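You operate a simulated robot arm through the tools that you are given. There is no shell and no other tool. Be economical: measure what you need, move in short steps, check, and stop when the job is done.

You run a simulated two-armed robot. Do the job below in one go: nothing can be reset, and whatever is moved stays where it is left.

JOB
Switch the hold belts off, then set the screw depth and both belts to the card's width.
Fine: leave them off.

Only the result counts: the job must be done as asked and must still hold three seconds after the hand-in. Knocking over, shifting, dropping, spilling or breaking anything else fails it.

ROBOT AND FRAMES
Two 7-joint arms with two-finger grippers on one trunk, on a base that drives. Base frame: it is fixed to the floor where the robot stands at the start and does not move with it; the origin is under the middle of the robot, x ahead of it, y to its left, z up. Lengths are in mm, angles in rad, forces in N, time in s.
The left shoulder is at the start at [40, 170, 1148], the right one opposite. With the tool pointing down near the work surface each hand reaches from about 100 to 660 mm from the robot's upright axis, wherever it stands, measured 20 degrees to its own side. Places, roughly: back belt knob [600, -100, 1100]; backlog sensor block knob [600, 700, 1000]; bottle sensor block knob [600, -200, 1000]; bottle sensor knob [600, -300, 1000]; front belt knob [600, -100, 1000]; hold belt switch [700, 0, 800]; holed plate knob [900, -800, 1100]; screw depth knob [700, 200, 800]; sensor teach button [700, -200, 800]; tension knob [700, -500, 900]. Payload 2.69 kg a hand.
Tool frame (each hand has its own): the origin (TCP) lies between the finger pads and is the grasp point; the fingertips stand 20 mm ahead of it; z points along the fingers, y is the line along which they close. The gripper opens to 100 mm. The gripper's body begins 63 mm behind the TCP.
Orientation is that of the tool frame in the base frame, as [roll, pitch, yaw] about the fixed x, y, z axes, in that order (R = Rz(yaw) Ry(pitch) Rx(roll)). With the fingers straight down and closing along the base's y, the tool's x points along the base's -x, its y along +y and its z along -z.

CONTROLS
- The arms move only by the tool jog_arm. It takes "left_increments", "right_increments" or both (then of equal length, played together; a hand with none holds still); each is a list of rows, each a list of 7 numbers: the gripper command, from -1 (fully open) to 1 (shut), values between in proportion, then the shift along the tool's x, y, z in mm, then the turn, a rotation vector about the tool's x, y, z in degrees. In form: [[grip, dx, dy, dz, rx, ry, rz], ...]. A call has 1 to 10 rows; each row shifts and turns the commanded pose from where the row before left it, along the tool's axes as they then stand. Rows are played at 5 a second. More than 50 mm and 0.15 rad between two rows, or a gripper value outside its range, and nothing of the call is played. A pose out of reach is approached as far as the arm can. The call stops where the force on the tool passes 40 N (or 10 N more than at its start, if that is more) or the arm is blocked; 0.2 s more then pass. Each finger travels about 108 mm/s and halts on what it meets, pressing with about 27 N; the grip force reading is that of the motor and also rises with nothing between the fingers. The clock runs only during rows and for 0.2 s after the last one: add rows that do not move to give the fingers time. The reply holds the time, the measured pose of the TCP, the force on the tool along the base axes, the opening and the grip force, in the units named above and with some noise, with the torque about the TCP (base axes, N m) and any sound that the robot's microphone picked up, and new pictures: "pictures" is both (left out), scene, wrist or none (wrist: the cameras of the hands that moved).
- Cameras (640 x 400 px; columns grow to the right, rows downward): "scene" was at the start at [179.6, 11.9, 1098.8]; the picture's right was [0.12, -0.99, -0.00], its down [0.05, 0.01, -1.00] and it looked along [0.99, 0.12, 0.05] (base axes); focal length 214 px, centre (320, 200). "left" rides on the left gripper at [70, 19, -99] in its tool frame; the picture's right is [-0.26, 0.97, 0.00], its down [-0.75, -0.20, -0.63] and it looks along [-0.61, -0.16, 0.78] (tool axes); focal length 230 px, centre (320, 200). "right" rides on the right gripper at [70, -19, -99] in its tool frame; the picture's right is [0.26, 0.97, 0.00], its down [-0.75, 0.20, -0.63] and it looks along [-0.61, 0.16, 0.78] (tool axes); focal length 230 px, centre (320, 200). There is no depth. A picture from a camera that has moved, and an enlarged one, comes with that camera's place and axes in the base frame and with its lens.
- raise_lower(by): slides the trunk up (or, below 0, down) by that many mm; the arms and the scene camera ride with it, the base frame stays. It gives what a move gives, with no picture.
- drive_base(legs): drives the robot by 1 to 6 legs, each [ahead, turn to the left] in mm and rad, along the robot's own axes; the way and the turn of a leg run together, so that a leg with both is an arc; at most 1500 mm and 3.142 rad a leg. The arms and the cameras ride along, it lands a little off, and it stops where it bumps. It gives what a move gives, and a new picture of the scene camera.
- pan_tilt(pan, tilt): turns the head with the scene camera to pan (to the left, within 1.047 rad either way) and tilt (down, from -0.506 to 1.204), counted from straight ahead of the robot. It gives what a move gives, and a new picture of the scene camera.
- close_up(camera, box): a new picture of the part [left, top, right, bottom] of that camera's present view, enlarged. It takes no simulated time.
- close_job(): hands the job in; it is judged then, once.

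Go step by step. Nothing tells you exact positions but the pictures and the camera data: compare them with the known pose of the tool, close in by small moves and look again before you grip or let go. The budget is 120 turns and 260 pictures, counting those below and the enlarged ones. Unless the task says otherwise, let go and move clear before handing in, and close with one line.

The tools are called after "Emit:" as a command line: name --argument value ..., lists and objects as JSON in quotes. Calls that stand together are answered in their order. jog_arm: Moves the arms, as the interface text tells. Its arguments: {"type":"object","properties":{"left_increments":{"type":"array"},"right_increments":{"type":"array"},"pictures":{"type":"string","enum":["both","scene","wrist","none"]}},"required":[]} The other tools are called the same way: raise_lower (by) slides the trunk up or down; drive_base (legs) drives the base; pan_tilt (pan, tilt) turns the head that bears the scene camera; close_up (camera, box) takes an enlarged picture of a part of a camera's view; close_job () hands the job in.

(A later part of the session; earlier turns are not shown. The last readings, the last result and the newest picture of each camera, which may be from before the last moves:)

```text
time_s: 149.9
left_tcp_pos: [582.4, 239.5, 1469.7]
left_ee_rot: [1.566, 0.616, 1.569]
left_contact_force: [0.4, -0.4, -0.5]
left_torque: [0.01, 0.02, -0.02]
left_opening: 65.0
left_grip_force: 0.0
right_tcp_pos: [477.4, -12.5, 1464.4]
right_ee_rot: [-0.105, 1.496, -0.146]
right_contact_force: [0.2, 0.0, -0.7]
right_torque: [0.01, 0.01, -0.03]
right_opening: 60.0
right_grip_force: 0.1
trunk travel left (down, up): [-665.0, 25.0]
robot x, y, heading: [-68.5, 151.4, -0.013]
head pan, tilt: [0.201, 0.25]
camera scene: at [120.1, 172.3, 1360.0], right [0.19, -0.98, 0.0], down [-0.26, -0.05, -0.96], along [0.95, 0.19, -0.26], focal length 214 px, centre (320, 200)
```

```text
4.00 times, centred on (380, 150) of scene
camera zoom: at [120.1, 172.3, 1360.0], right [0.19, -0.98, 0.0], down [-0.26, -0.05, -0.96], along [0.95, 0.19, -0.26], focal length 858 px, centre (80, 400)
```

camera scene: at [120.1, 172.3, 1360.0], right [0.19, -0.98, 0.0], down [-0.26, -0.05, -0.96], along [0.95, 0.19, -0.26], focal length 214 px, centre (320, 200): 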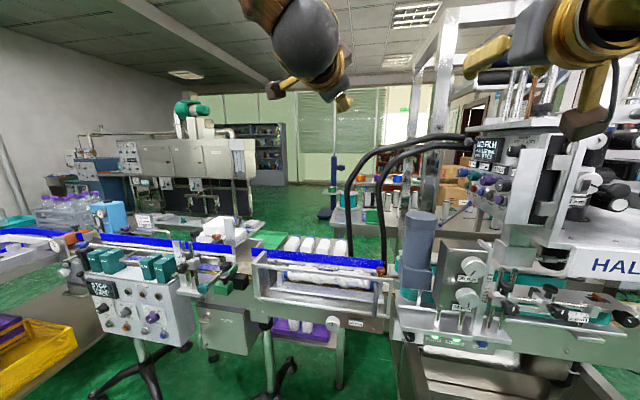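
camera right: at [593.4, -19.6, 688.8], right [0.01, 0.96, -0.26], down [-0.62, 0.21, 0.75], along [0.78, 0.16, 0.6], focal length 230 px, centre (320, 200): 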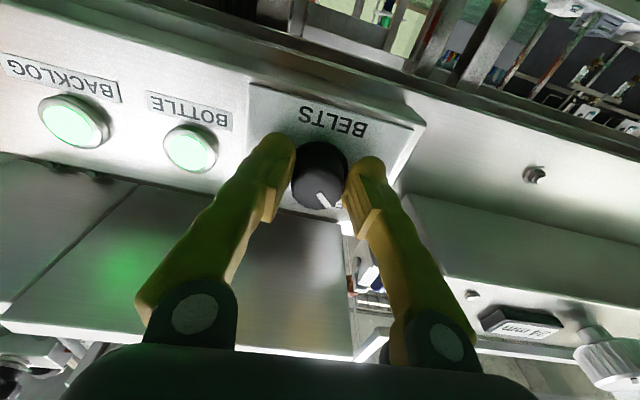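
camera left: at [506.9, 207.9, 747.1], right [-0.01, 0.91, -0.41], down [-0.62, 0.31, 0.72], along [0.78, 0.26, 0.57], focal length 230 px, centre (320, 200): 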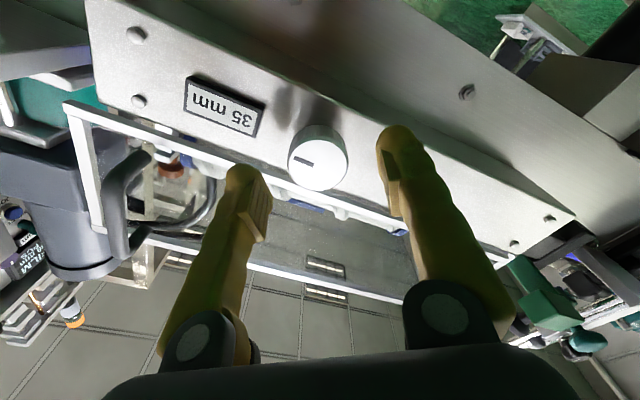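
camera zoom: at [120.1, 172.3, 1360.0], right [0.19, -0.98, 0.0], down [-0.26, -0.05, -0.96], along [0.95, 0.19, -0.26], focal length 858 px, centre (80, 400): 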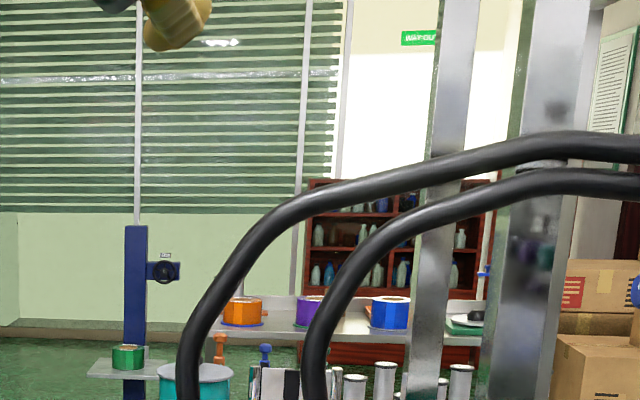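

Behind the line there is a wide open floor, reachable around the feed table on the left. I'll drive around to read the green card's face, in stages.

Emit:
drive_base --legs '[[-150, 0], [0, 1.571], [1300, 0], [1300, 0]]'

Emit:
pan_tilt --pan -0.9 --tilt 0.45

```text
time_s: 167.5
left_tcp_pos: [-418.1, 3397.3, 1468.8]
left_ee_rot: [1.566, 0.617, -3.079]
left_contact_force: [-0.2, 0.9, -0.2]
left_torque: [-0.02, -0.01, 0.0]
left_opening: 65.1
left_grip_force: 0.1
right_tcp_pos: [-158.3, 3308.0, 1463.7]
right_ee_rot: [-0.093, 1.498, 1.504]
right_contact_force: [-0.3, 0.3, 0.6]
right_torque: [0.01, 0.03, -0.01]
right_opening: 59.8
right_grip_force: 0.2
trunk travel left (down, up): [-665.0, 25.0]
robot x, y, heading: [-292.3, 2749.2, 1.623]
head pan, tilt: [0.201, 0.25]
camera scene: at [-317.0, 2937.4, 1359.9], right [0.97, 0.25, 0.0], down [0.06, -0.26, -0.96], along [-0.25, 0.93, -0.26], focal length 214 px, centre (320, 200)
```

scene: 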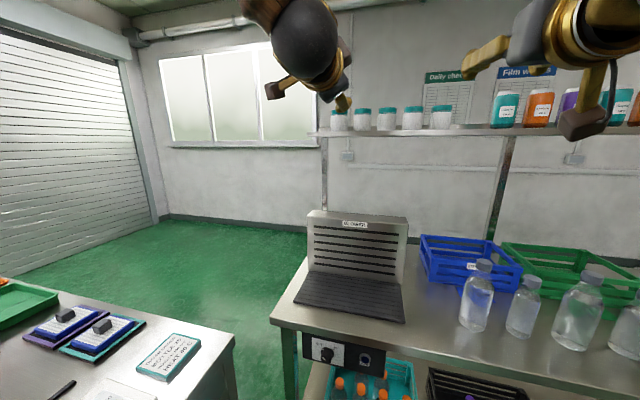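

```text
time_s: 168.8
left_tcp_pos: [-415.1, 3373.2, 1480.4]
left_ee_rot: [1.545, 0.615, -3.091]
left_contact_force: [0.6, -0.7, 0.2]
left_torque: [-0.04, -0.04, -0.01]
left_opening: 64.6
left_grip_force: 0.1
right_tcp_pos: [-157.1, 3283.2, 1473.0]
right_ee_rot: [-0.084, 1.48, 1.51]
right_contact_force: [0.9, 0.0, -0.8]
right_torque: [-0.03, 0.01, 0.0]
right_opening: 59.8
right_grip_force: 0.0
trunk travel left (down, up): [-665.0, 25.0]
robot x, y, heading: [-293.7, 2748.7, 1.627]
head pan, tilt: [-0.901, 0.45]
camera scene: at [-224.6, 2906.4, 1342.1], right [0.66, -0.75, 0.01], down [-0.32, -0.3, -0.9], along [0.67, 0.59, -0.44], focal length 214 px, centre (320, 200)
```

scene: 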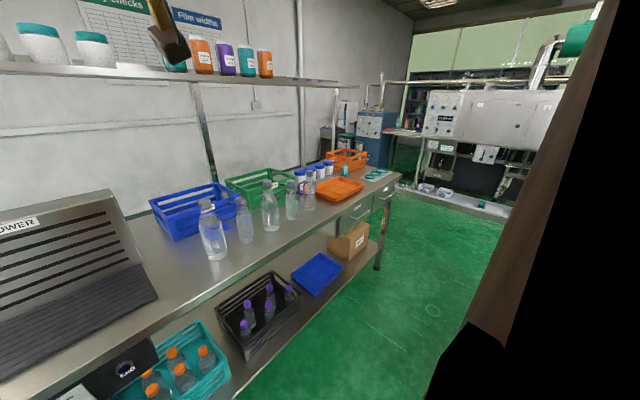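

The aisle is clear. Turn right, drive along the bench behind the feed table, and face the rear of the line.

Emit:
drive_base --legs '[[0, -1.625], [1200, 0], [1100, 0], [0, -1.571]]'

Emit:
pan_tilt --pan 0.0 --tilt 0.25

```text
time_s: 188.4
left_tcp_pos: [2098.2, 2022.6, 1479.2]
left_ee_rot: [1.544, 0.616, -0.064]
left_contact_force: [-0.5, 0.0, -0.2]
left_torque: [-0.04, 0.01, 0.01]
left_opening: 65.1
left_grip_force: 0.1
right_tcp_pos: [1852.4, 2140.1, 1470.8]
right_ee_rot: [-0.083, 1.481, -1.743]
right_contact_force: [0.4, 0.3, -0.3]
right_torque: [0.0, 0.0, -0.01]
right_opening: 59.9
right_grip_force: 0.1
trunk travel left (down, up): [-665.0, 25.0]
robot x, y, heading: [2055.7, 2649.0, -1.629]
head pan, tilt: [-0.901, 0.45]
camera scene: at [1978.2, 2508.7, 1341.9], right [-0.57, 0.82, 0.01], down [0.36, 0.26, -0.9], along [-0.74, -0.51, -0.44], focal length 214 px, centre (320, 200)
```

scene: 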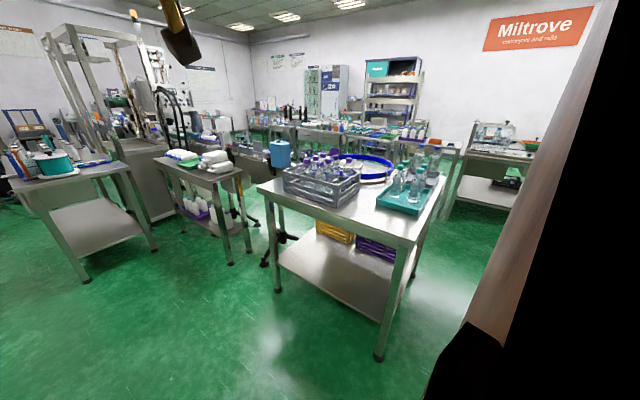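

```text
time_s: 189.6
left_tcp_pos: [2099.6, 2044.2, 1487.9]
left_ee_rot: [1.524, 0.613, -0.076]
left_contact_force: [-0.7, -0.1, -0.2]
left_torque: [0.01, 0.0, 0.01]
left_opening: 65.0
left_grip_force: 0.0
right_tcp_pos: [1853.0, 2164.0, 1481.2]
right_ee_rot: [-0.076, 1.465, -1.737]
right_contact_force: [-0.3, 0.3, 0.4]
right_torque: [0.01, 0.02, 0.01]
right_opening: 60.0
right_grip_force: 0.1
trunk travel left (down, up): [-665.0, 25.0]
robot x, y, heading: [2056.9, 2653.6, -1.629]
head pan, tilt: [0.0, 0.25]
camera scene: at [2047.5, 2467.8, 1359.9], right [-1.0, 0.06, 0.0], down [0.02, 0.26, -0.96], along [-0.06, -0.96, -0.26], focal length 214 px, centre (320, 200)
```

scene: 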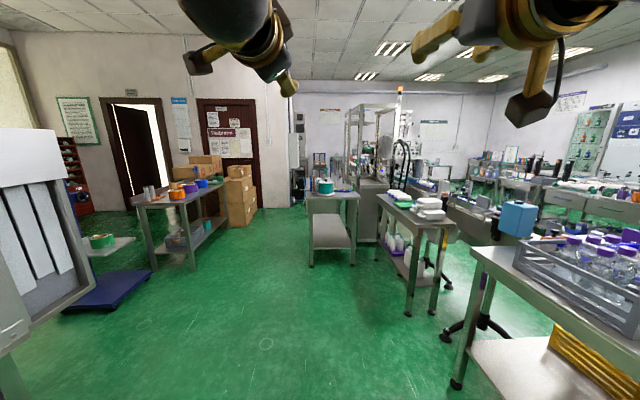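

Emit:
close_up --camera "scene" --box '[290, 155, 390, 215]'

Emit:
close_up --camera "scene" --box '[330, 170, 362, 192]'

Emit:
close_up --camera "scene" --box '[360, 140, 480, 220]'

```text
6.40 times, centred on (340, 185) of scene
camera zoom: at [2047.5, 2467.8, 1359.9], right [-1.0, 0.06, 0.0], down [0.02, 0.26, -0.96], along [-0.06, -0.96, -0.26], focal length 1373 px, centre (192, 296)
```

zoom: 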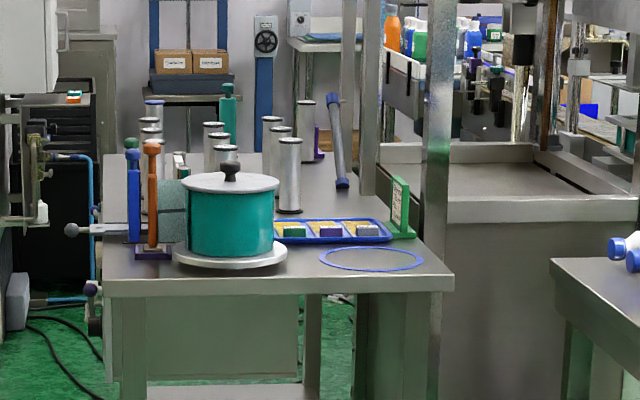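

```text
16.00 times, centred on (346, 181) of scene
camera zoom: at [2047.5, 2467.8, 1359.9], right [-1.0, 0.06, 0.0], down [0.02, 0.26, -0.96], along [-0.06, -0.96, -0.26], focal length 3432 px, centre (-96, 504)
```

zoom: 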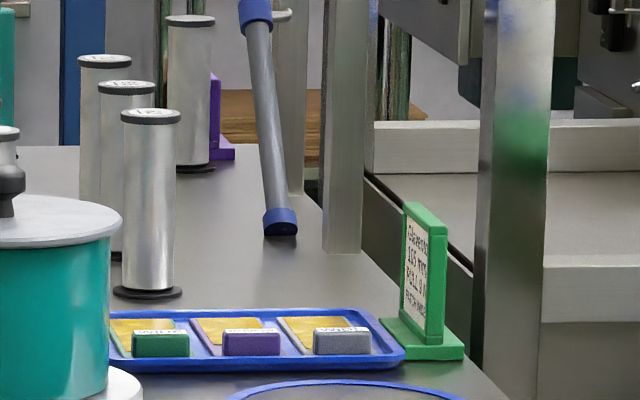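

```text
5.00 times, centred on (420, 180) of scene
camera zoom: at [2047.5, 2467.8, 1359.9], right [-1.0, 0.06, 0.0], down [0.02, 0.26, -0.96], along [-0.06, -0.96, -0.26], focal length 1072 px, centre (-180, 300)
```

zoom: 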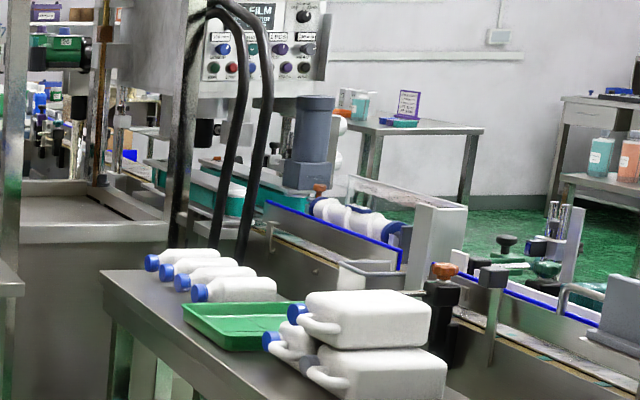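

The green card is a film/roll card ("130 mm…"). There is also a purple card stand on a table on the operator side, behind where I started; zooming on both.

Emit:
close_up --camera "scene" --box '[424, 152, 448, 170]'

Emit:
close_up --camera "scene" --box '[470, 130, 640, 230]'

Emit:
close_up --camera "scene" --box '[346, 178, 360, 188]'

```text
16.00 times, centred on (436, 161) of scene
camera zoom: at [2047.5, 2467.8, 1359.9], right [-1.0, 0.06, 0.0], down [0.02, 0.26, -0.96], along [-0.06, -0.96, -0.26], focal length 3432 px, centre (-1536, 824)
```

zoom: 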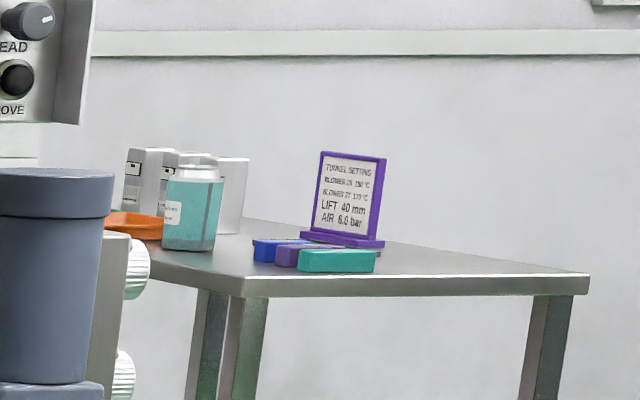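

```text
3.76 times, centred on (555, 180) of scene
camera zoom: at [2047.5, 2467.8, 1359.9], right [-1.0, 0.06, 0.0], down [0.02, 0.26, -0.96], along [-0.06, -0.96, -0.26], focal length 807 px, centre (-565, 275)
```

zoom: 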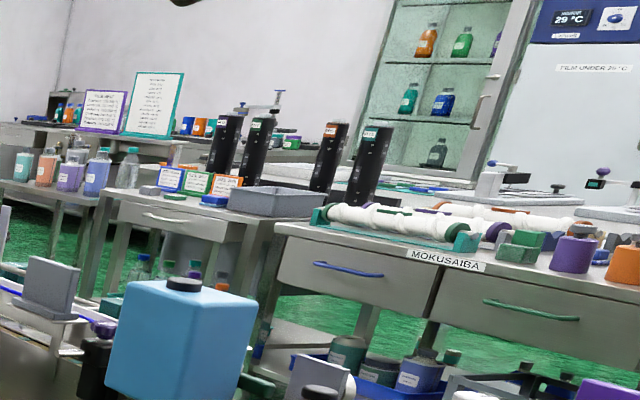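

```text
16.00 times, centred on (353, 183) of scene
camera zoom: at [2047.5, 2467.8, 1359.9], right [-1.0, 0.06, 0.0], down [0.02, 0.26, -0.96], along [-0.06, -0.96, -0.26], focal length 3432 px, centre (-208, 472)
```

zoom: 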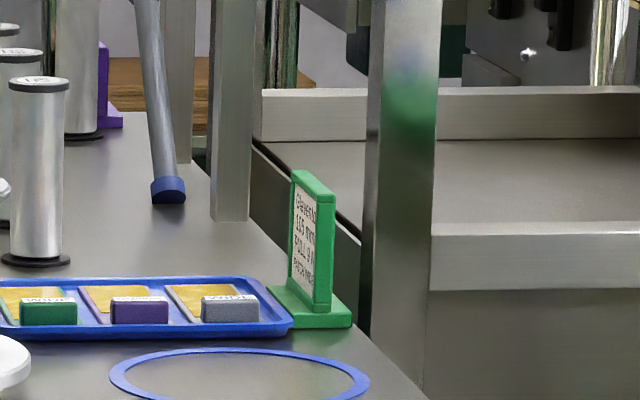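

Several cards stand on the benches behind my starting place. Zooming there.

Emit:
close_up --camera "scene" --box '[508, 168, 540, 188]'

Emit:
close_up --camera "scene" --box '[486, 142, 526, 167]'

Emit:
close_up --camera "scene" --box '[538, 168, 640, 230]'

```text
16.00 times, centred on (524, 178) of scene
camera zoom: at [2047.5, 2467.8, 1359.9], right [-1.0, 0.06, 0.0], down [0.02, 0.26, -0.96], along [-0.06, -0.96, -0.26], focal length 3432 px, centre (-2944, 552)
```

zoom: 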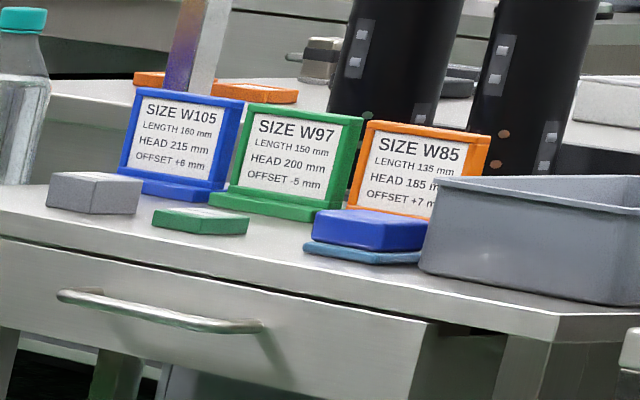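

```text
16.00 times, centred on (506, 154) of scene
camera zoom: at [2047.5, 2467.8, 1359.9], right [-1.0, 0.06, 0.0], down [0.02, 0.26, -0.96], along [-0.06, -0.96, -0.26], focal length 3432 px, centre (-2656, 928)
```

zoom: 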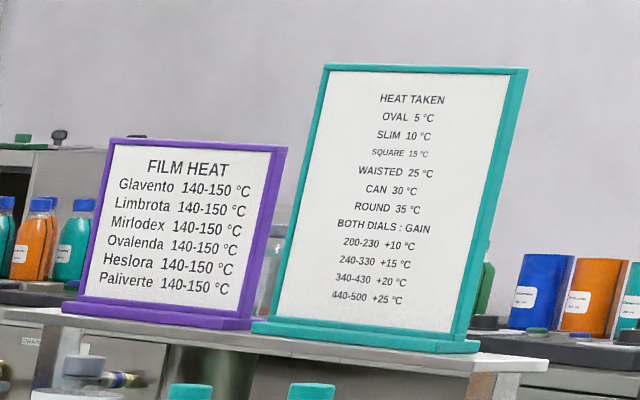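

```text
6.27 times, centred on (589, 199) of scene
camera zoom: at [2047.5, 2467.8, 1359.9], right [-1.0, 0.06, 0.0], down [0.02, 0.26, -0.96], along [-0.06, -0.96, -0.26], focal length 1346 px, centre (-1368, 206)
```

zoom: 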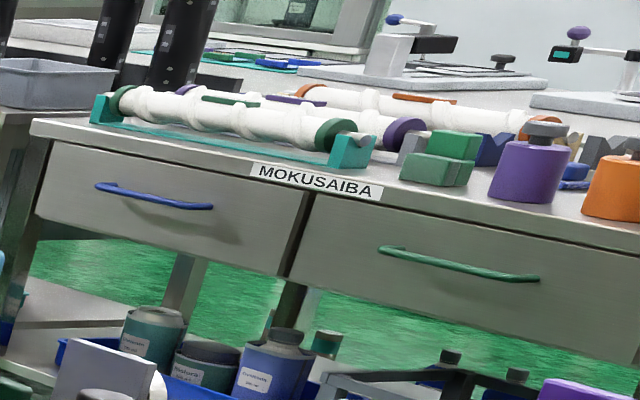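

The remaining benches are on the operator side. I'll drive back around and inspect the cards there.

Emit:
drive_base --legs '[[0, -1.513], [1200, 0], [1100, 0]]'

Emit:
pan_tilt --pan 0.5 --tilt 0.3

```text
time_s: 204.7
left_tcp_pos: [-844.8, 2640.2, 1488.7]
left_ee_rot: [1.525, 0.613, -1.605]
left_contact_force: [-0.3, 0.1, 0.0]
left_torque: [0.03, 0.0, 0.0]
left_opening: 65.1
left_grip_force: 0.0
right_tcp_pos: [-736.5, 2892.9, 1481.1]
right_ee_rot: [-0.079, 1.464, 3.013]
right_contact_force: [-0.3, -0.4, 0.5]
right_torque: [0.03, 0.03, 0.0]
right_opening: 60.1
right_grip_force: 0.1
trunk travel left (down, up): [-665.0, 25.0]
robot x, y, heading: [-241.3, 2706.6, 3.123]
head pan, tilt: [0.0, 0.25]
camera scene: at [-423.2, 2714.0, 1359.9], right [0.02, 1.0, 0.0], down [0.26, 0.0, -0.96], along [-0.96, 0.02, -0.26], focal length 214 px, centre (320, 200)
```

scene: 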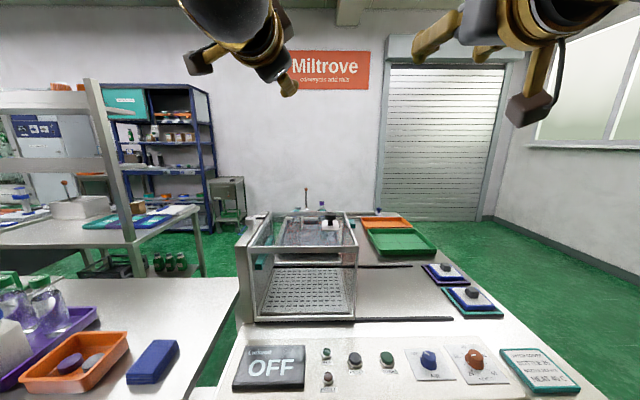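

```text
time_s: 205.7
left_tcp_pos: [-820.9, 2639.6, 1498.8]
left_ee_rot: [1.503, 0.611, -1.618]
left_contact_force: [0.3, -0.8, 0.3]
left_torque: [-0.03, 0.0, 0.02]
left_opening: 65.1
left_grip_force: 0.0
right_tcp_pos: [-712.8, 2892.5, 1487.4]
right_ee_rot: [-0.077, 1.447, 3.015]
right_contact_force: [-0.5, 0.8, 0.1]
right_torque: [0.01, 0.0, 0.04]
right_opening: 60.2
right_grip_force: 0.0
trunk travel left (down, up): [-665.0, 25.0]
robot x, y, heading: [-239.5, 2709.4, 3.12]
head pan, tilt: [0.499, 0.3]
camera scene: at [-412.0, 2669.2, 1355.5], right [-0.46, 0.89, -0.01], down [0.28, 0.14, -0.95], along [-0.84, -0.44, -0.31], focal length 214 px, centre (320, 200)
```

scene: 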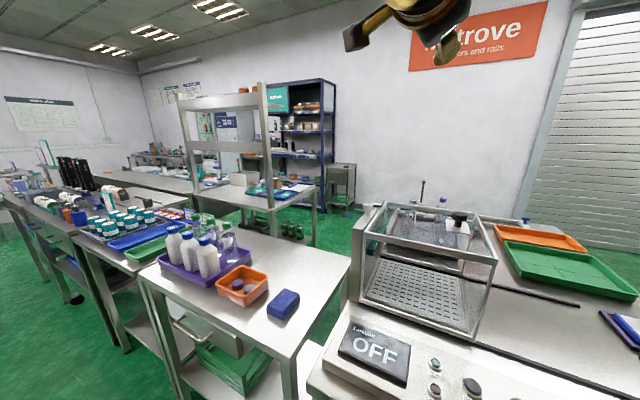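

Benches with product stuff run along the operator side. I'll turn to drive along them and look at their cards.

Emit:
drive_base --legs '[[0, 1.59], [900, 0]]'

Emit:
pan_tilt --pan -0.75 --tilt 0.35

Emit:
close_up --camera "scene" --box '[120, 90, 360, 240]'

Emit:
close_up --camera "scene" --box '[340, 90, 600, 250]'

```text
time_s: 214.3
left_tcp_pos: [-145.2, 1236.6, 1498.4]
left_ee_rot: [1.505, 0.612, -0.013]
left_contact_force: [-0.1, 0.4, 0.5]
left_torque: [0.02, -0.01, -0.01]
left_opening: 64.9
left_grip_force: 0.0
right_tcp_pos: [-400.9, 1334.6, 1488.1]
right_ee_rot: [-0.073, 1.448, -1.662]
right_contact_force: [-0.2, -0.3, -0.4]
right_torque: [0.01, -0.01, -0.02]
right_opening: 60.1
right_grip_force: 0.1
trunk travel left (down, up): [-665.0, 25.0]
robot x, y, heading: [-238.3, 1815.2, -1.553]
head pan, tilt: [0.499, 0.3]
camera scene: at [-183.1, 1642.2, 1355.4], right [-0.87, -0.49, -0.01], down [-0.15, 0.27, -0.95], along [0.47, -0.83, -0.31], focal length 214 px, centre (320, 200)
```

scene: 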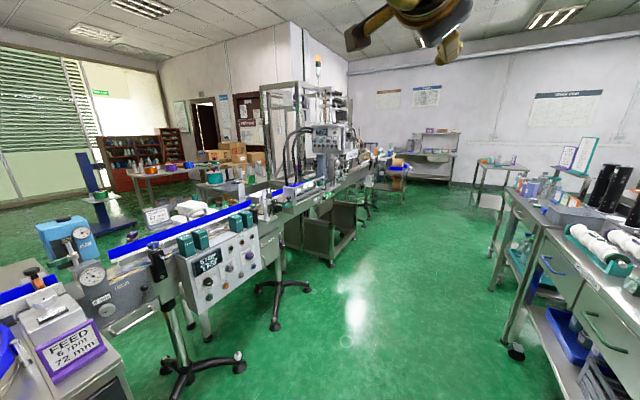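

```text
time_s: 215.8
left_tcp_pos: [-144.8, 1260.7, 1507.8]
left_ee_rot: [1.483, 0.608, -0.028]
left_contact_force: [0.2, 0.1, 0.3]
left_torque: [-0.03, -0.01, -0.01]
left_opening: 64.9
left_grip_force: 0.1
right_tcp_pos: [-396.3, 1345.5, 1514.2]
right_ee_rot: [0.053, 1.375, -1.539]
right_contact_force: [-0.5, 0.1, -0.7]
right_torque: [0.03, 0.04, -0.01]
right_opening: 60.0
right_grip_force: 0.0
trunk travel left (down, up): [-665.0, 25.0]
robot x, y, heading: [-236.7, 1816.1, -1.552]
head pan, tilt: [-0.75, 0.351]
camera scene: at [-291.1, 1655.3, 1351.0], right [-0.74, 0.67, 0.01], down [0.23, 0.27, -0.93], along [-0.63, -0.69, -0.36], focal length 214 px, centre (320, 200)
```

scene: 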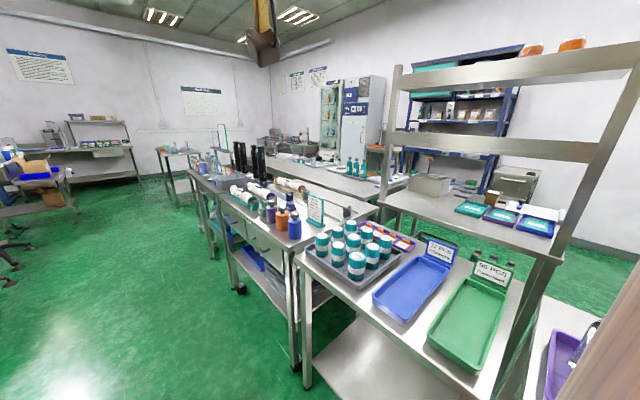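

```text
2.67 times, centred on (240, 165) of scene
camera zoom: at [-291.1, 1655.3, 1351.0], right [-0.74, 0.67, 0.01], down [0.23, 0.27, -0.93], along [-0.63, -0.69, -0.36], focal length 572 px, centre (533, 293)
```

zoom: 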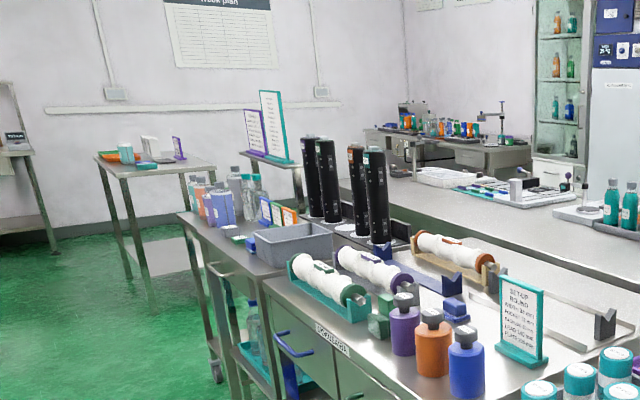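

```text
2.46 times, centred on (470, 170) of scene
camera zoom: at [-291.1, 1655.3, 1351.0], right [-0.74, 0.67, 0.01], down [0.23, 0.27, -0.93], along [-0.63, -0.69, -0.36], focal length 528 px, centre (-49, 274)
```

zoom: 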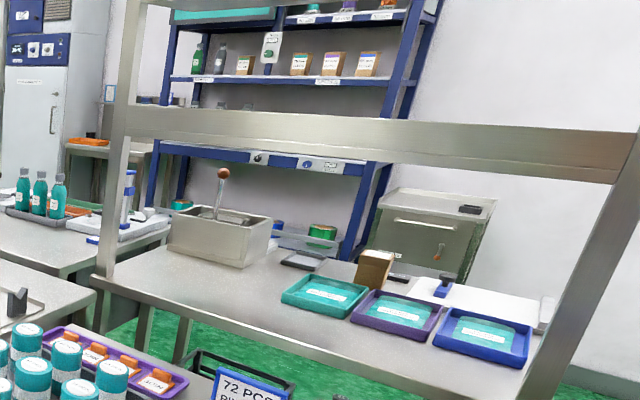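

A "SET-UP ROUND" card stands on the MOKUSAIBA bench. Reading it and the FEED stand.

Emit:
close_up --camera "scene" --box '[296, 192, 336, 232]'

Emit:
close_up --camera "scene" --box '[420, 230, 520, 290]'

Emit:
close_up --camera "scene" --box '[270, 170, 330, 240]'

```text
10.00 times, centred on (316, 212) of scene
camera zoom: at [-291.1, 1655.3, 1351.0], right [-0.74, 0.67, 0.01], down [0.23, 0.27, -0.93], along [-0.63, -0.69, -0.36], focal length 2145 px, centre (360, 80)
```

zoom: 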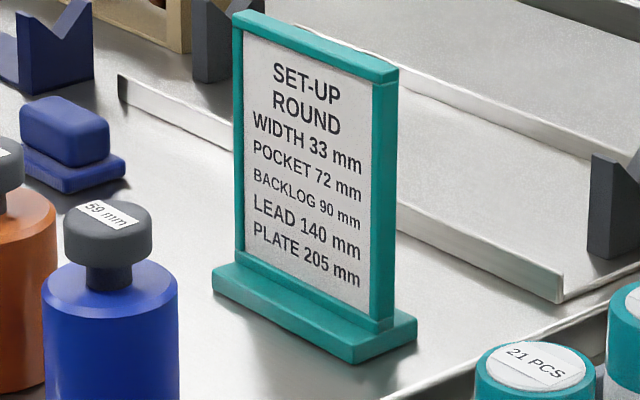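

```text
6.40 times, centred on (470, 260) of scene
camera zoom: at [-291.1, 1655.3, 1351.0], right [-0.74, 0.67, 0.01], down [0.23, 0.27, -0.93], along [-0.63, -0.69, -0.36], focal length 1373 px, centre (-640, -184)
```

zoom: 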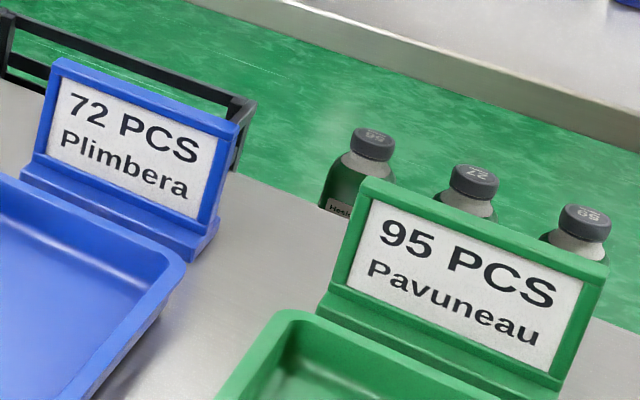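

```text
5.71 times, centred on (300, 205) of scene
camera zoom: at [-291.1, 1655.3, 1351.0], right [-0.74, 0.67, 0.01], down [0.23, 0.27, -0.93], along [-0.63, -0.69, -0.36], focal length 1226 px, centre (434, 171)
```

zoom: 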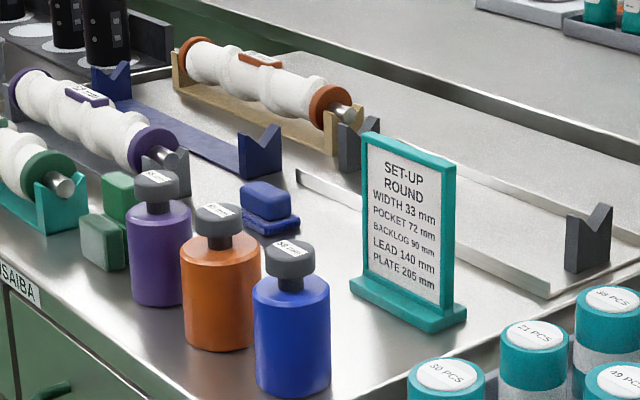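

The right card: SET-UP ROUND, WIDTH 33 mm, POCKET 72 mm (matching the fitted 72 mm screw). So the target is 33 mm for screw and both belts. Driving back to the line.

Emit:
drive_base --legs '[[1000, 0], [660, 0], [0, 1.552], [80, 0]]'

Emit:
raise_lower --by -650

Emit:
pan_tilt --pan 0.0 --tilt 0.0

```text
time_s: 228.7
left_tcp_pos: [405.2, 231.8, 1516.7]
left_ee_rot: [1.465, 0.609, 1.51]
left_contact_force: [1.5, -0.6, 0.4]
left_torque: [0.0, -0.01, 0.05]
left_opening: 65.2
left_grip_force: 0.1
right_tcp_pos: [306.5, -18.8, 1502.2]
right_ee_rot: [-0.057, 1.419, -0.101]
right_contact_force: [-0.7, -0.1, -1.9]
right_torque: [-0.03, -0.18, 0.06]
right_opening: 60.0
right_grip_force: 0.1
trunk travel left (down, up): [-665.0, 25.0]
robot x, y, heading: [-128.8, 159.1, -0.008]
head pan, tilt: [-0.75, 0.351]
camera scene: at [2.5, 92.1, 1354.5], right [-0.69, -0.73, -0.01], down [-0.24, 0.24, -0.94], along [0.69, -0.64, -0.34], focal length 214 px, centre (320, 200)
```

scene: 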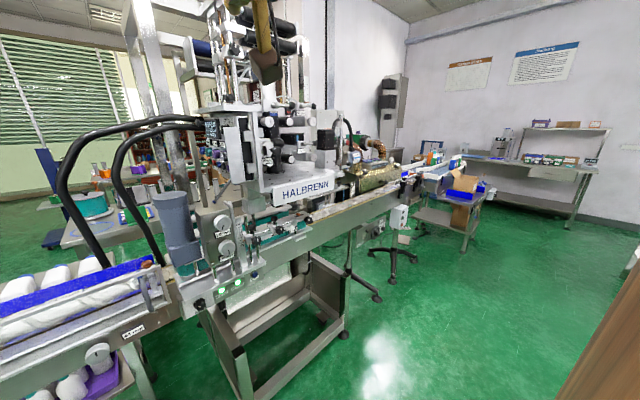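

```text
refused: -650 is not a number from -400 to 400
```

```text
time_s: 229.8
left_tcp_pos: [407.2, 232.7, 1517.0]
left_ee_rot: [1.465, 0.609, 1.509]
left_contact_force: [1.5, -0.8, 0.3]
left_torque: [-0.01, 0.02, 0.02]
left_opening: 64.9
left_grip_force: 0.1
right_tcp_pos: [316.2, -16.0, 1512.7]
right_ee_rot: [0.015, 1.39, -0.031]
right_contact_force: [-1.1, -1.0, -0.9]
right_torque: [0.02, -0.04, 0.04]
right_opening: 60.0
right_grip_force: 0.2
trunk travel left (down, up): [-665.0, 25.0]
robot x, y, heading: [-127.7, 157.3, -0.008]
head pan, tilt: [0.0, 0.0]
camera scene: at [38.7, 156.3, 1385.5], right [-0.01, -1.0, 0.0], down [0.0, 0.0, -1.0], along [1.0, -0.01, 0.0], focal length 214 px, centre (320, 200)
```

scene: 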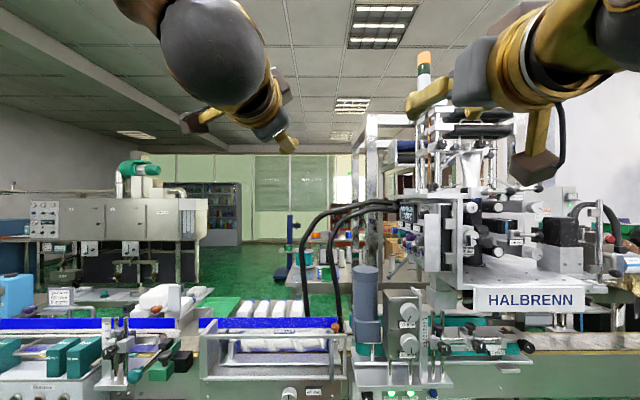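

Lower in two steps, then move ahead to the earlier working place.

Emit:
raise_lower --by -400

Emit:
raise_lower --by -250

Emit:
drive_base --legs '[[60, 0]]'

```text
time_s: 233.7
left_tcp_pos: [417.1, 234.5, 1111.8]
left_ee_rot: [1.473, 0.61, 1.515]
left_contact_force: [-0.1, -0.4, -0.9]
left_torque: [-0.02, 0.0, 0.02]
left_opening: 65.3
left_grip_force: 0.0
right_tcp_pos: [329.3, -14.5, 1112.4]
right_ee_rot: [0.033, 1.384, -0.012]
right_contact_force: [-0.2, 0.3, -0.4]
right_torque: [-0.01, -0.01, 0.03]
right_opening: 60.1
right_grip_force: 0.1
trunk travel left (down, up): [-265.0, 425.0]
robot x, y, heading: [-131.9, 159.9, -0.003]
head pan, tilt: [0.0, 0.0]
```

```text
time_s: 236.2
left_tcp_pos: [417.4, 233.7, 862.8]
left_ee_rot: [1.473, 0.609, 1.515]
left_contact_force: [0.0, 0.7, -1.2]
left_torque: [0.0, -0.03, 0.02]
left_opening: 65.3
left_grip_force: 0.2
right_tcp_pos: [327.8, -15.5, 859.3]
right_ee_rot: [0.01, 1.396, -0.035]
right_contact_force: [0.0, -0.5, 0.4]
right_torque: [-0.02, -0.03, -0.02]
right_opening: 60.3
right_grip_force: 0.1
trunk travel left (down, up): [-15.0, 675.0]
robot x, y, heading: [-125.1, 152.3, -0.008]
head pan, tilt: [0.0, 0.0]
```

```text
time_s: 237.2
left_tcp_pos: [478.2, 233.3, 861.6]
left_ee_rot: [1.473, 0.61, 1.514]
left_contact_force: [0.4, 0.3, -0.5]
left_torque: [0.0, 0.02, 0.0]
left_opening: 65.1
left_grip_force: 0.1
right_tcp_pos: [388.8, -15.9, 860.1]
right_ee_rot: [0.01, 1.396, -0.035]
right_contact_force: [-0.6, -0.6, -0.5]
right_torque: [0.01, 0.02, 0.04]
right_opening: 60.0
right_grip_force: 0.1
trunk travel left (down, up): [-15.0, 675.0]
robot x, y, heading: [-66.8, 160.7, -0.005]
head pan, tilt: [0.0, 0.0]
camera scene: at [108.7, 156.1, 733.1], right [-0.01, -1.0, 0.0], down [-0.02, 0.0, -1.0], along [1.0, -0.01, -0.02], focal length 214 px, centre (320, 200)
```

scene: 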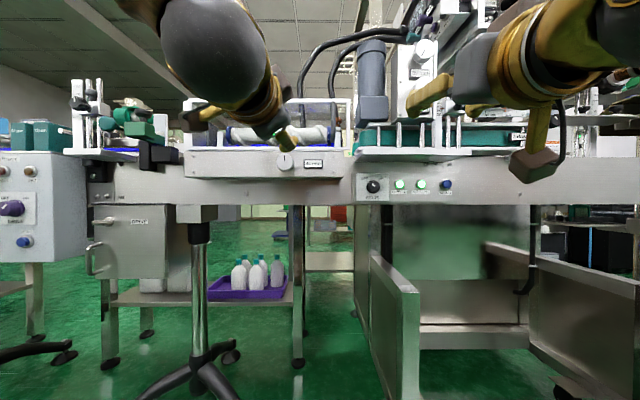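

Set the left hand in front of the screw knob again, at about +123° roll this time (for counter-clockwise strokes).

Emit:
jog_arm --left_increments '[[-0.3, 0, 0, 0, 3.8, 2.6, 0], [-0.3, 9.4, -10.5, 42, 0, 0, 0], [-0.3, 9.4, -10.5, 42, 0, 0, 0], [-0.3, 9.4, -10.5, 42, 0, 0, 0], [-0.3, 0, 0, 0, 0, 0, 8.5], [-0.3, 0, 0, 0, 0, 0, 8.5], [-0.3, 0, 0, 0, 0, 0, 8.5], [-0.3, 0, 0, 0, 0, 0, 8.5], [-0.3, 0, 0, 0, 0, 0, 8.5], [-0.3, 0, 0, 0, 0, 0, 8.5]]' --pictures "none"

Emit:
jog_arm --left_increments '[[-0.3, 0, 0, 0, 0, 0, 8.5], [-0.3, 0, 0, 0, 0, 0, 8.5], [-0.3, 0, 0, 0, 0, 0, 0]]' --pictures "wrist"

```text
time_s: 239.4
left_tcp_pos: [591.3, 237.3, 830.8]
left_ee_rot: [1.556, -0.283, 1.573]
left_contact_force: [0.3, -0.2, 0.3]
left_torque: [0.0, 0.01, 0.03]
left_opening: 65.1
left_grip_force: 0.0
right_tcp_pos: [383.9, -14.3, 878.7]
right_ee_rot: [0.077, 1.343, 0.028]
right_contact_force: [-0.7, -1.2, -0.5]
right_torque: [-0.01, 0.0, -0.01]
right_opening: 59.9
right_grip_force: 0.0
trunk travel left (down, up): [-15.0, 675.0]
robot x, y, heading: [-67.1, 157.2, -0.006]
head pan, tilt: [0.0, 0.0]
```

```text
time_s: 240.2
left_tcp_pos: [591.3, 236.3, 830.7]
left_ee_rot: [1.552, -0.578, 1.58]
left_contact_force: [-0.3, 0.5, 0.1]
left_torque: [0.01, 0.02, 0.01]
left_opening: 65.0
left_grip_force: 0.1
right_tcp_pos: [382.5, -13.5, 878.4]
right_ee_rot: [0.074, 1.343, 0.028]
right_contact_force: [0.0, -0.4, -0.9]
right_torque: [-0.02, -0.01, -0.03]
right_opening: 60.1
right_grip_force: 0.0
trunk travel left (down, up): [-15.0, 675.0]
robot x, y, heading: [-67.7, 154.4, -0.007]
head pan, tilt: [0.0, 0.0]
camera left: at [492.3, 286.1, 881.7], right [-0.01, -0.74, 0.67], down [-0.62, -0.52, -0.59], along [0.78, -0.42, -0.46], focal length 230 px, centre (320, 200)
```

left: 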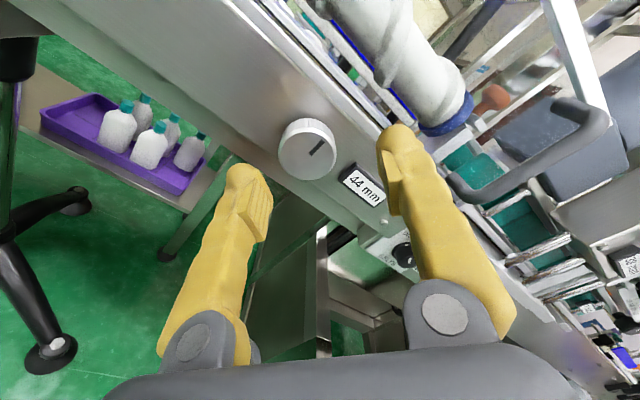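

Aligned view of the knob, display 44. Shift to (239.5, 820), approach and grip.

Emit:
jog_arm --left_increments '[[-0.3, -3.5, -10.9, 0, 0, 0, 0], [-0.3, 0, 0, 20, 0, 0, 0], [-0.3, 0, 0, 20, 0, 0, 0], [-0.3, 0, 0, 0, 0, 0, 0], [0.0, 0, 0, 0, 0, 0, 0], [0.4, 0, 0, 0, 0, 0, 0], [0.6, 0, 0, 0, 0, 0, 0], [0.6, 0, 0, 0, 0, 0, 0]]' --pictures "wrist"

```text
time_s: 242.0
left_tcp_pos: [632.1, 240.2, 821.1]
left_ee_rot: [1.551, -0.577, 1.58]
left_contact_force: [3.5, 0.1, 0.3]
left_torque: [-0.03, 0.03, -0.02]
left_opening: 40.1
left_grip_force: 45.2
right_tcp_pos: [382.7, -13.7, 878.6]
right_ee_rot: [0.077, 1.342, 0.029]
right_contact_force: [0.7, 0.0, 0.9]
right_torque: [0.03, -0.03, 0.02]
right_opening: 60.1
right_grip_force: 0.0
trunk travel left (down, up): [-15.0, 675.0]
robot x, y, heading: [-66.7, 157.8, -0.003]
head pan, tilt: [0.0, 0.0]
camera left: at [532.8, 288.8, 871.1], right [-0.01, -0.74, 0.67], down [-0.62, -0.52, -0.59], along [0.78, -0.42, -0.46], focal length 230 px, centre (320, 200)
```

left: 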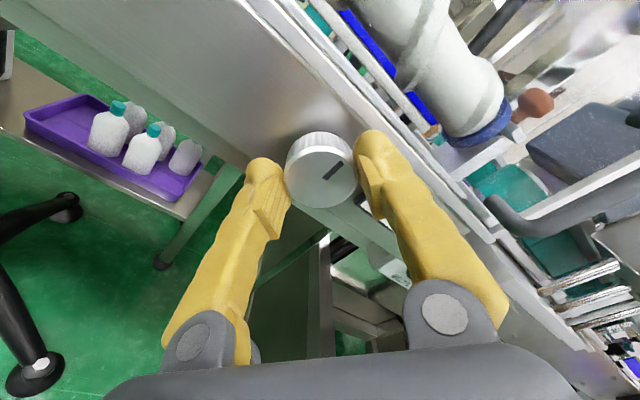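

Clean grip. Counter-clockwise stroke of 19 rows.

Emit:
jog_arm --left_increments '[[0.6, 0, 0, 0, 0, 0, -8.5], [0.6, 0, 0, 0, 0, 0, -8.5], [0.6, 0, 0, 0, 0, 0, -8.5], [0.6, 0, 0, 0, 0, 0, -8.5], [0.6, 0, 0, 0, 0, 0, -8.5], [0.6, 0, 0, 0, 0, 0, -8.5], [0.6, 0, 0, 0, 0, 0, -8.5], [0.6, 0, 0, 0, 0, 0, -8.5], [0.6, 0, 0, 0, 0, 0, -8.5], [0.6, 0, 0, 0, 0, 0, -8.5]]' --pictures "none"

Emit:
jog_arm --left_increments '[[0.6, 0, 0, 0, 0, 0, -8.5], [0.6, 0, 0, 0, 0, 0, -8.5], [0.6, 0, 0, 0, 0, 0, -8.5], [0.6, 0, 0, 0, 0, 0, -8.5], [0.6, 0, 0, 0, 0, 0, -8.5], [0.6, 0, 0, 0, 0, 0, -8.5], [0.6, 0, 0, 0, 0, 0, -8.5], [0.6, 0, 0, 0, 0, 0, -8.5], [0.6, 0, 0, 0, 0, 0, -8.5], [0.6, 0, 0, 0, 0, 0, 0]]' --pictures "none"

Emit:
close_up --camera "scene" --box '[240, 140, 360, 200]'

```text
time_s: 244.2
left_tcp_pos: [633.2, 241.0, 818.9]
left_ee_rot: [1.553, 0.909, 1.55]
left_contact_force: [-4.1, 0.1, -13.3]
left_torque: [0.02, 0.34, 0.11]
left_opening: 40.3
left_grip_force: 44.5
right_tcp_pos: [383.7, -13.7, 877.7]
right_ee_rot: [0.075, 1.344, 0.028]
right_contact_force: [-0.1, 0.3, -0.5]
right_torque: [0.01, -0.01, 0.02]
right_opening: 59.7
right_grip_force: 0.1
trunk travel left (down, up): [-15.0, 675.0]
robot x, y, heading: [-65.9, 155.8, -0.004]
head pan, tilt: [0.0, 0.0]
```

```text
time_s: 246.4
left_tcp_pos: [632.2, 238.1, 818.8]
left_ee_rot: [-1.552, 0.897, -1.562]
left_contact_force: [-9.9, -9.0, -21.1]
left_torque: [-0.02, 0.23, 0.04]
left_opening: 40.5
left_grip_force: 44.5
right_tcp_pos: [382.9, -13.9, 878.5]
right_ee_rot: [0.08, 1.344, 0.032]
right_contact_force: [0.4, 0.0, 0.0]
right_torque: [-0.04, 0.02, 0.04]
right_opening: 60.0
right_grip_force: 0.1
trunk travel left (down, up): [-15.0, 675.0]
robot x, y, heading: [-67.7, 153.9, -0.003]
head pan, tilt: [0.0, 0.0]
```

```text
5.33 times, centred on (300, 170) of scene
camera zoom: at [109.5, 155.8, 732.9], right [-0.01, -1.0, 0.0], down [-0.02, 0.0, -1.0], along [1.0, -0.01, -0.02], focal length 1144 px, centre (427, 360)
```

zoom: 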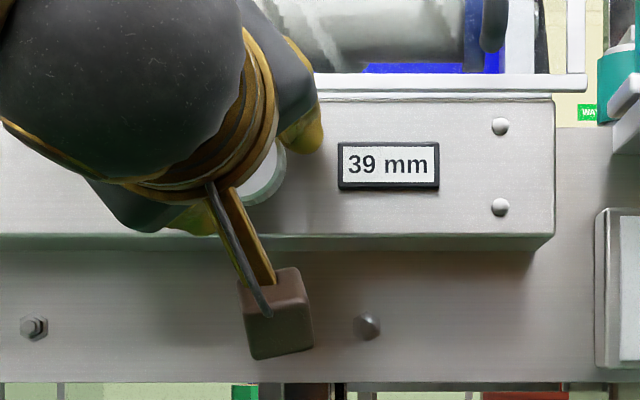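

39 mm. Open, wind forward, regrip and stroke again (expect ≈34).

Emit:
jog_arm --left_increments '[[-0.3, 0, 0, 0, 0, 0, 0], [-0.3, 0, 0, 0, 0, 0, 8.5], [-0.3, 0, 0, 0, 0, 0, 8.5], [-0.3, 0, 0, 0, 0, 0, 8.5], [-0.3, 0, 0, 0, 0, 0, 8.5], [-0.3, 0, 0, 0, 0, 0, 8.5], [-0.3, 0, 0, 0, 0, 0, 8.5], [-0.3, 0, 0, 0, 0, 0, 8.5], [-0.3, 0, 0, 0, 0, 0, 8.5], [-0.3, 0, 0, 0, 0, 0, 8.5]]' --pictures "none"

Emit:
jog_arm --left_increments '[[-0.3, 0, 0, 0, 0, 0, 8.5], [-0.3, 0, 0, 0, 0, 0, 8.5], [-0.3, 0, 0, 0, 0, 0, 8.5], [-0.3, 0, 0, 0, 0, 0, 8.5], [-0.3, 0, 0, 0, 0, 0, 8.5], [-0.3, 0, 0, 0, 0, 0, 8.5], [-0.3, 0, 0, 0, 0, 0, 8.5], [-0.3, 0, 0, 0, 0, 0, 8.5], [-0.3, 0, 0, 0, 0, 0, 8.5], [-0.3, 0, 0, 0, 0, 0, 8.5]]' --pictures "none"

Emit:
jog_arm --left_increments '[[-0.3, 0, 0, 0, 0, 0, 0], [0.0, 0, 0, 0, 0, 0, 0], [0.4, 0, 0, 0, 0, 0, 0], [0.6, 0, 0, 0, 0, 0, 0], [0.6, 0, 0, 0, 0, 0, 0], [0.6, 0, 0, 0, 0, 0, -8.5], [0.6, 0, 0, 0, 0, 0, -8.5], [0.6, 0, 0, 0, 0, 0, -8.5], [0.6, 0, 0, 0, 0, 0, -8.5], [0.6, 0, 0, 0, 0, 0, -8.5]]' --pictures "none"

Emit:
jog_arm --left_increments '[[0.6, 0, 0, 0, 0, 0, -8.5], [0.6, 0, 0, 0, 0, 0, -8.5], [0.6, 0, 0, 0, 0, 0, -8.5], [0.6, 0, 0, 0, 0, 0, -8.5], [0.6, 0, 0, 0, 0, 0, -8.5], [0.6, 0, 0, 0, 0, 0, -8.5], [0.6, 0, 0, 0, 0, 0, -8.5], [0.6, 0, 0, 0, 0, 0, -8.5], [0.6, 0, 0, 0, 0, 0, -8.5], [0.6, 0, 0, 0, 0, 0, 0]]' --pictures "none"

Emit:
close_up --camera "scene" --box '[240, 140, 360, 200]'

```text
time_s: 248.6
left_tcp_pos: [631.2, 239.8, 821.6]
left_ee_rot: [1.546, 0.905, 1.548]
left_contact_force: [-0.3, 0.2, 0.4]
left_torque: [-0.03, -0.01, 0.04]
left_opening: 65.1
left_grip_force: 0.1
right_tcp_pos: [382.1, -14.3, 878.6]
right_ee_rot: [0.076, 1.344, 0.028]
right_contact_force: [0.2, -0.5, 0.1]
right_torque: [0.02, -0.03, -0.01]
right_opening: 60.0
right_grip_force: 0.1
trunk travel left (down, up): [-15.0, 675.0]
robot x, y, heading: [-67.3, 159.8, -0.008]
head pan, tilt: [0.0, 0.0]
```

```text
time_s: 250.8
left_tcp_pos: [632.0, 241.0, 820.5]
left_ee_rot: [1.553, -0.578, 1.578]
left_contact_force: [0.1, -0.1, 0.1]
left_torque: [0.0, 0.02, -0.02]
left_opening: 64.9
left_grip_force: 0.1
right_tcp_pos: [382.9, -14.3, 878.1]
right_ee_rot: [0.076, 1.341, 0.028]
right_contact_force: [0.3, 0.0, -0.5]
right_torque: [-0.02, -0.01, 0.01]
right_opening: 60.1
right_grip_force: 0.1
trunk travel left (down, up): [-15.0, 675.0]
robot x, y, heading: [-66.0, 155.9, -0.004]
head pan, tilt: [0.0, 0.0]
```

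```text
time_s: 253.0
left_tcp_pos: [632.2, 240.8, 820.2]
left_ee_rot: [1.557, 0.169, 1.565]
left_contact_force: [-13.2, 1.7, -6.3]
left_torque: [0.04, 0.23, 0.26]
left_opening: 40.5
left_grip_force: 44.7
right_tcp_pos: [381.7, -12.9, 880.2]
right_ee_rot: [0.073, 1.344, 0.025]
right_contact_force: [0.5, -0.5, 0.3]
right_torque: [0.02, 0.0, 0.03]
right_opening: 60.0
right_grip_force: 0.1
trunk travel left (down, up): [-15.0, 675.0]
robot x, y, heading: [-66.9, 157.3, -0.01]
head pan, tilt: [0.0, 0.0]
```

```text
time_s: 255.2
left_tcp_pos: [632.4, 239.4, 817.6]
left_ee_rot: [1.409, 1.503, 1.405]
left_contact_force: [-9.7, -7.2, -22.7]
left_torque: [-0.01, 0.28, -0.2]
left_opening: 40.5
left_grip_force: 44.5
right_tcp_pos: [384.1, -13.9, 880.4]
right_ee_rot: [0.077, 1.344, 0.03]
right_contact_force: [-0.6, 0.4, 1.1]
right_torque: [0.02, 0.01, 0.02]
right_opening: 60.1
right_grip_force: 0.1
trunk travel left (down, up): [-15.0, 675.0]
robot x, y, heading: [-69.2, 155.8, -0.002]
head pan, tilt: [0.0, 0.0]
```

```text
5.33 times, centred on (300, 170) of scene
camera zoom: at [109.6, 155.9, 732.8], right [-0.01, -1.0, 0.0], down [-0.02, 0.0, -1.0], along [1.0, -0.01, -0.02], focal length 1144 px, centre (427, 360)
```

zoom: 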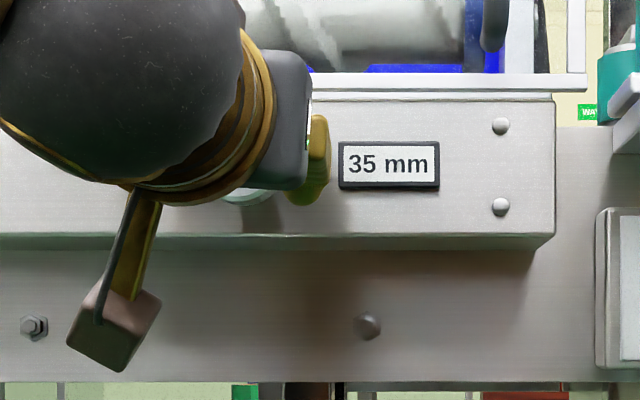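

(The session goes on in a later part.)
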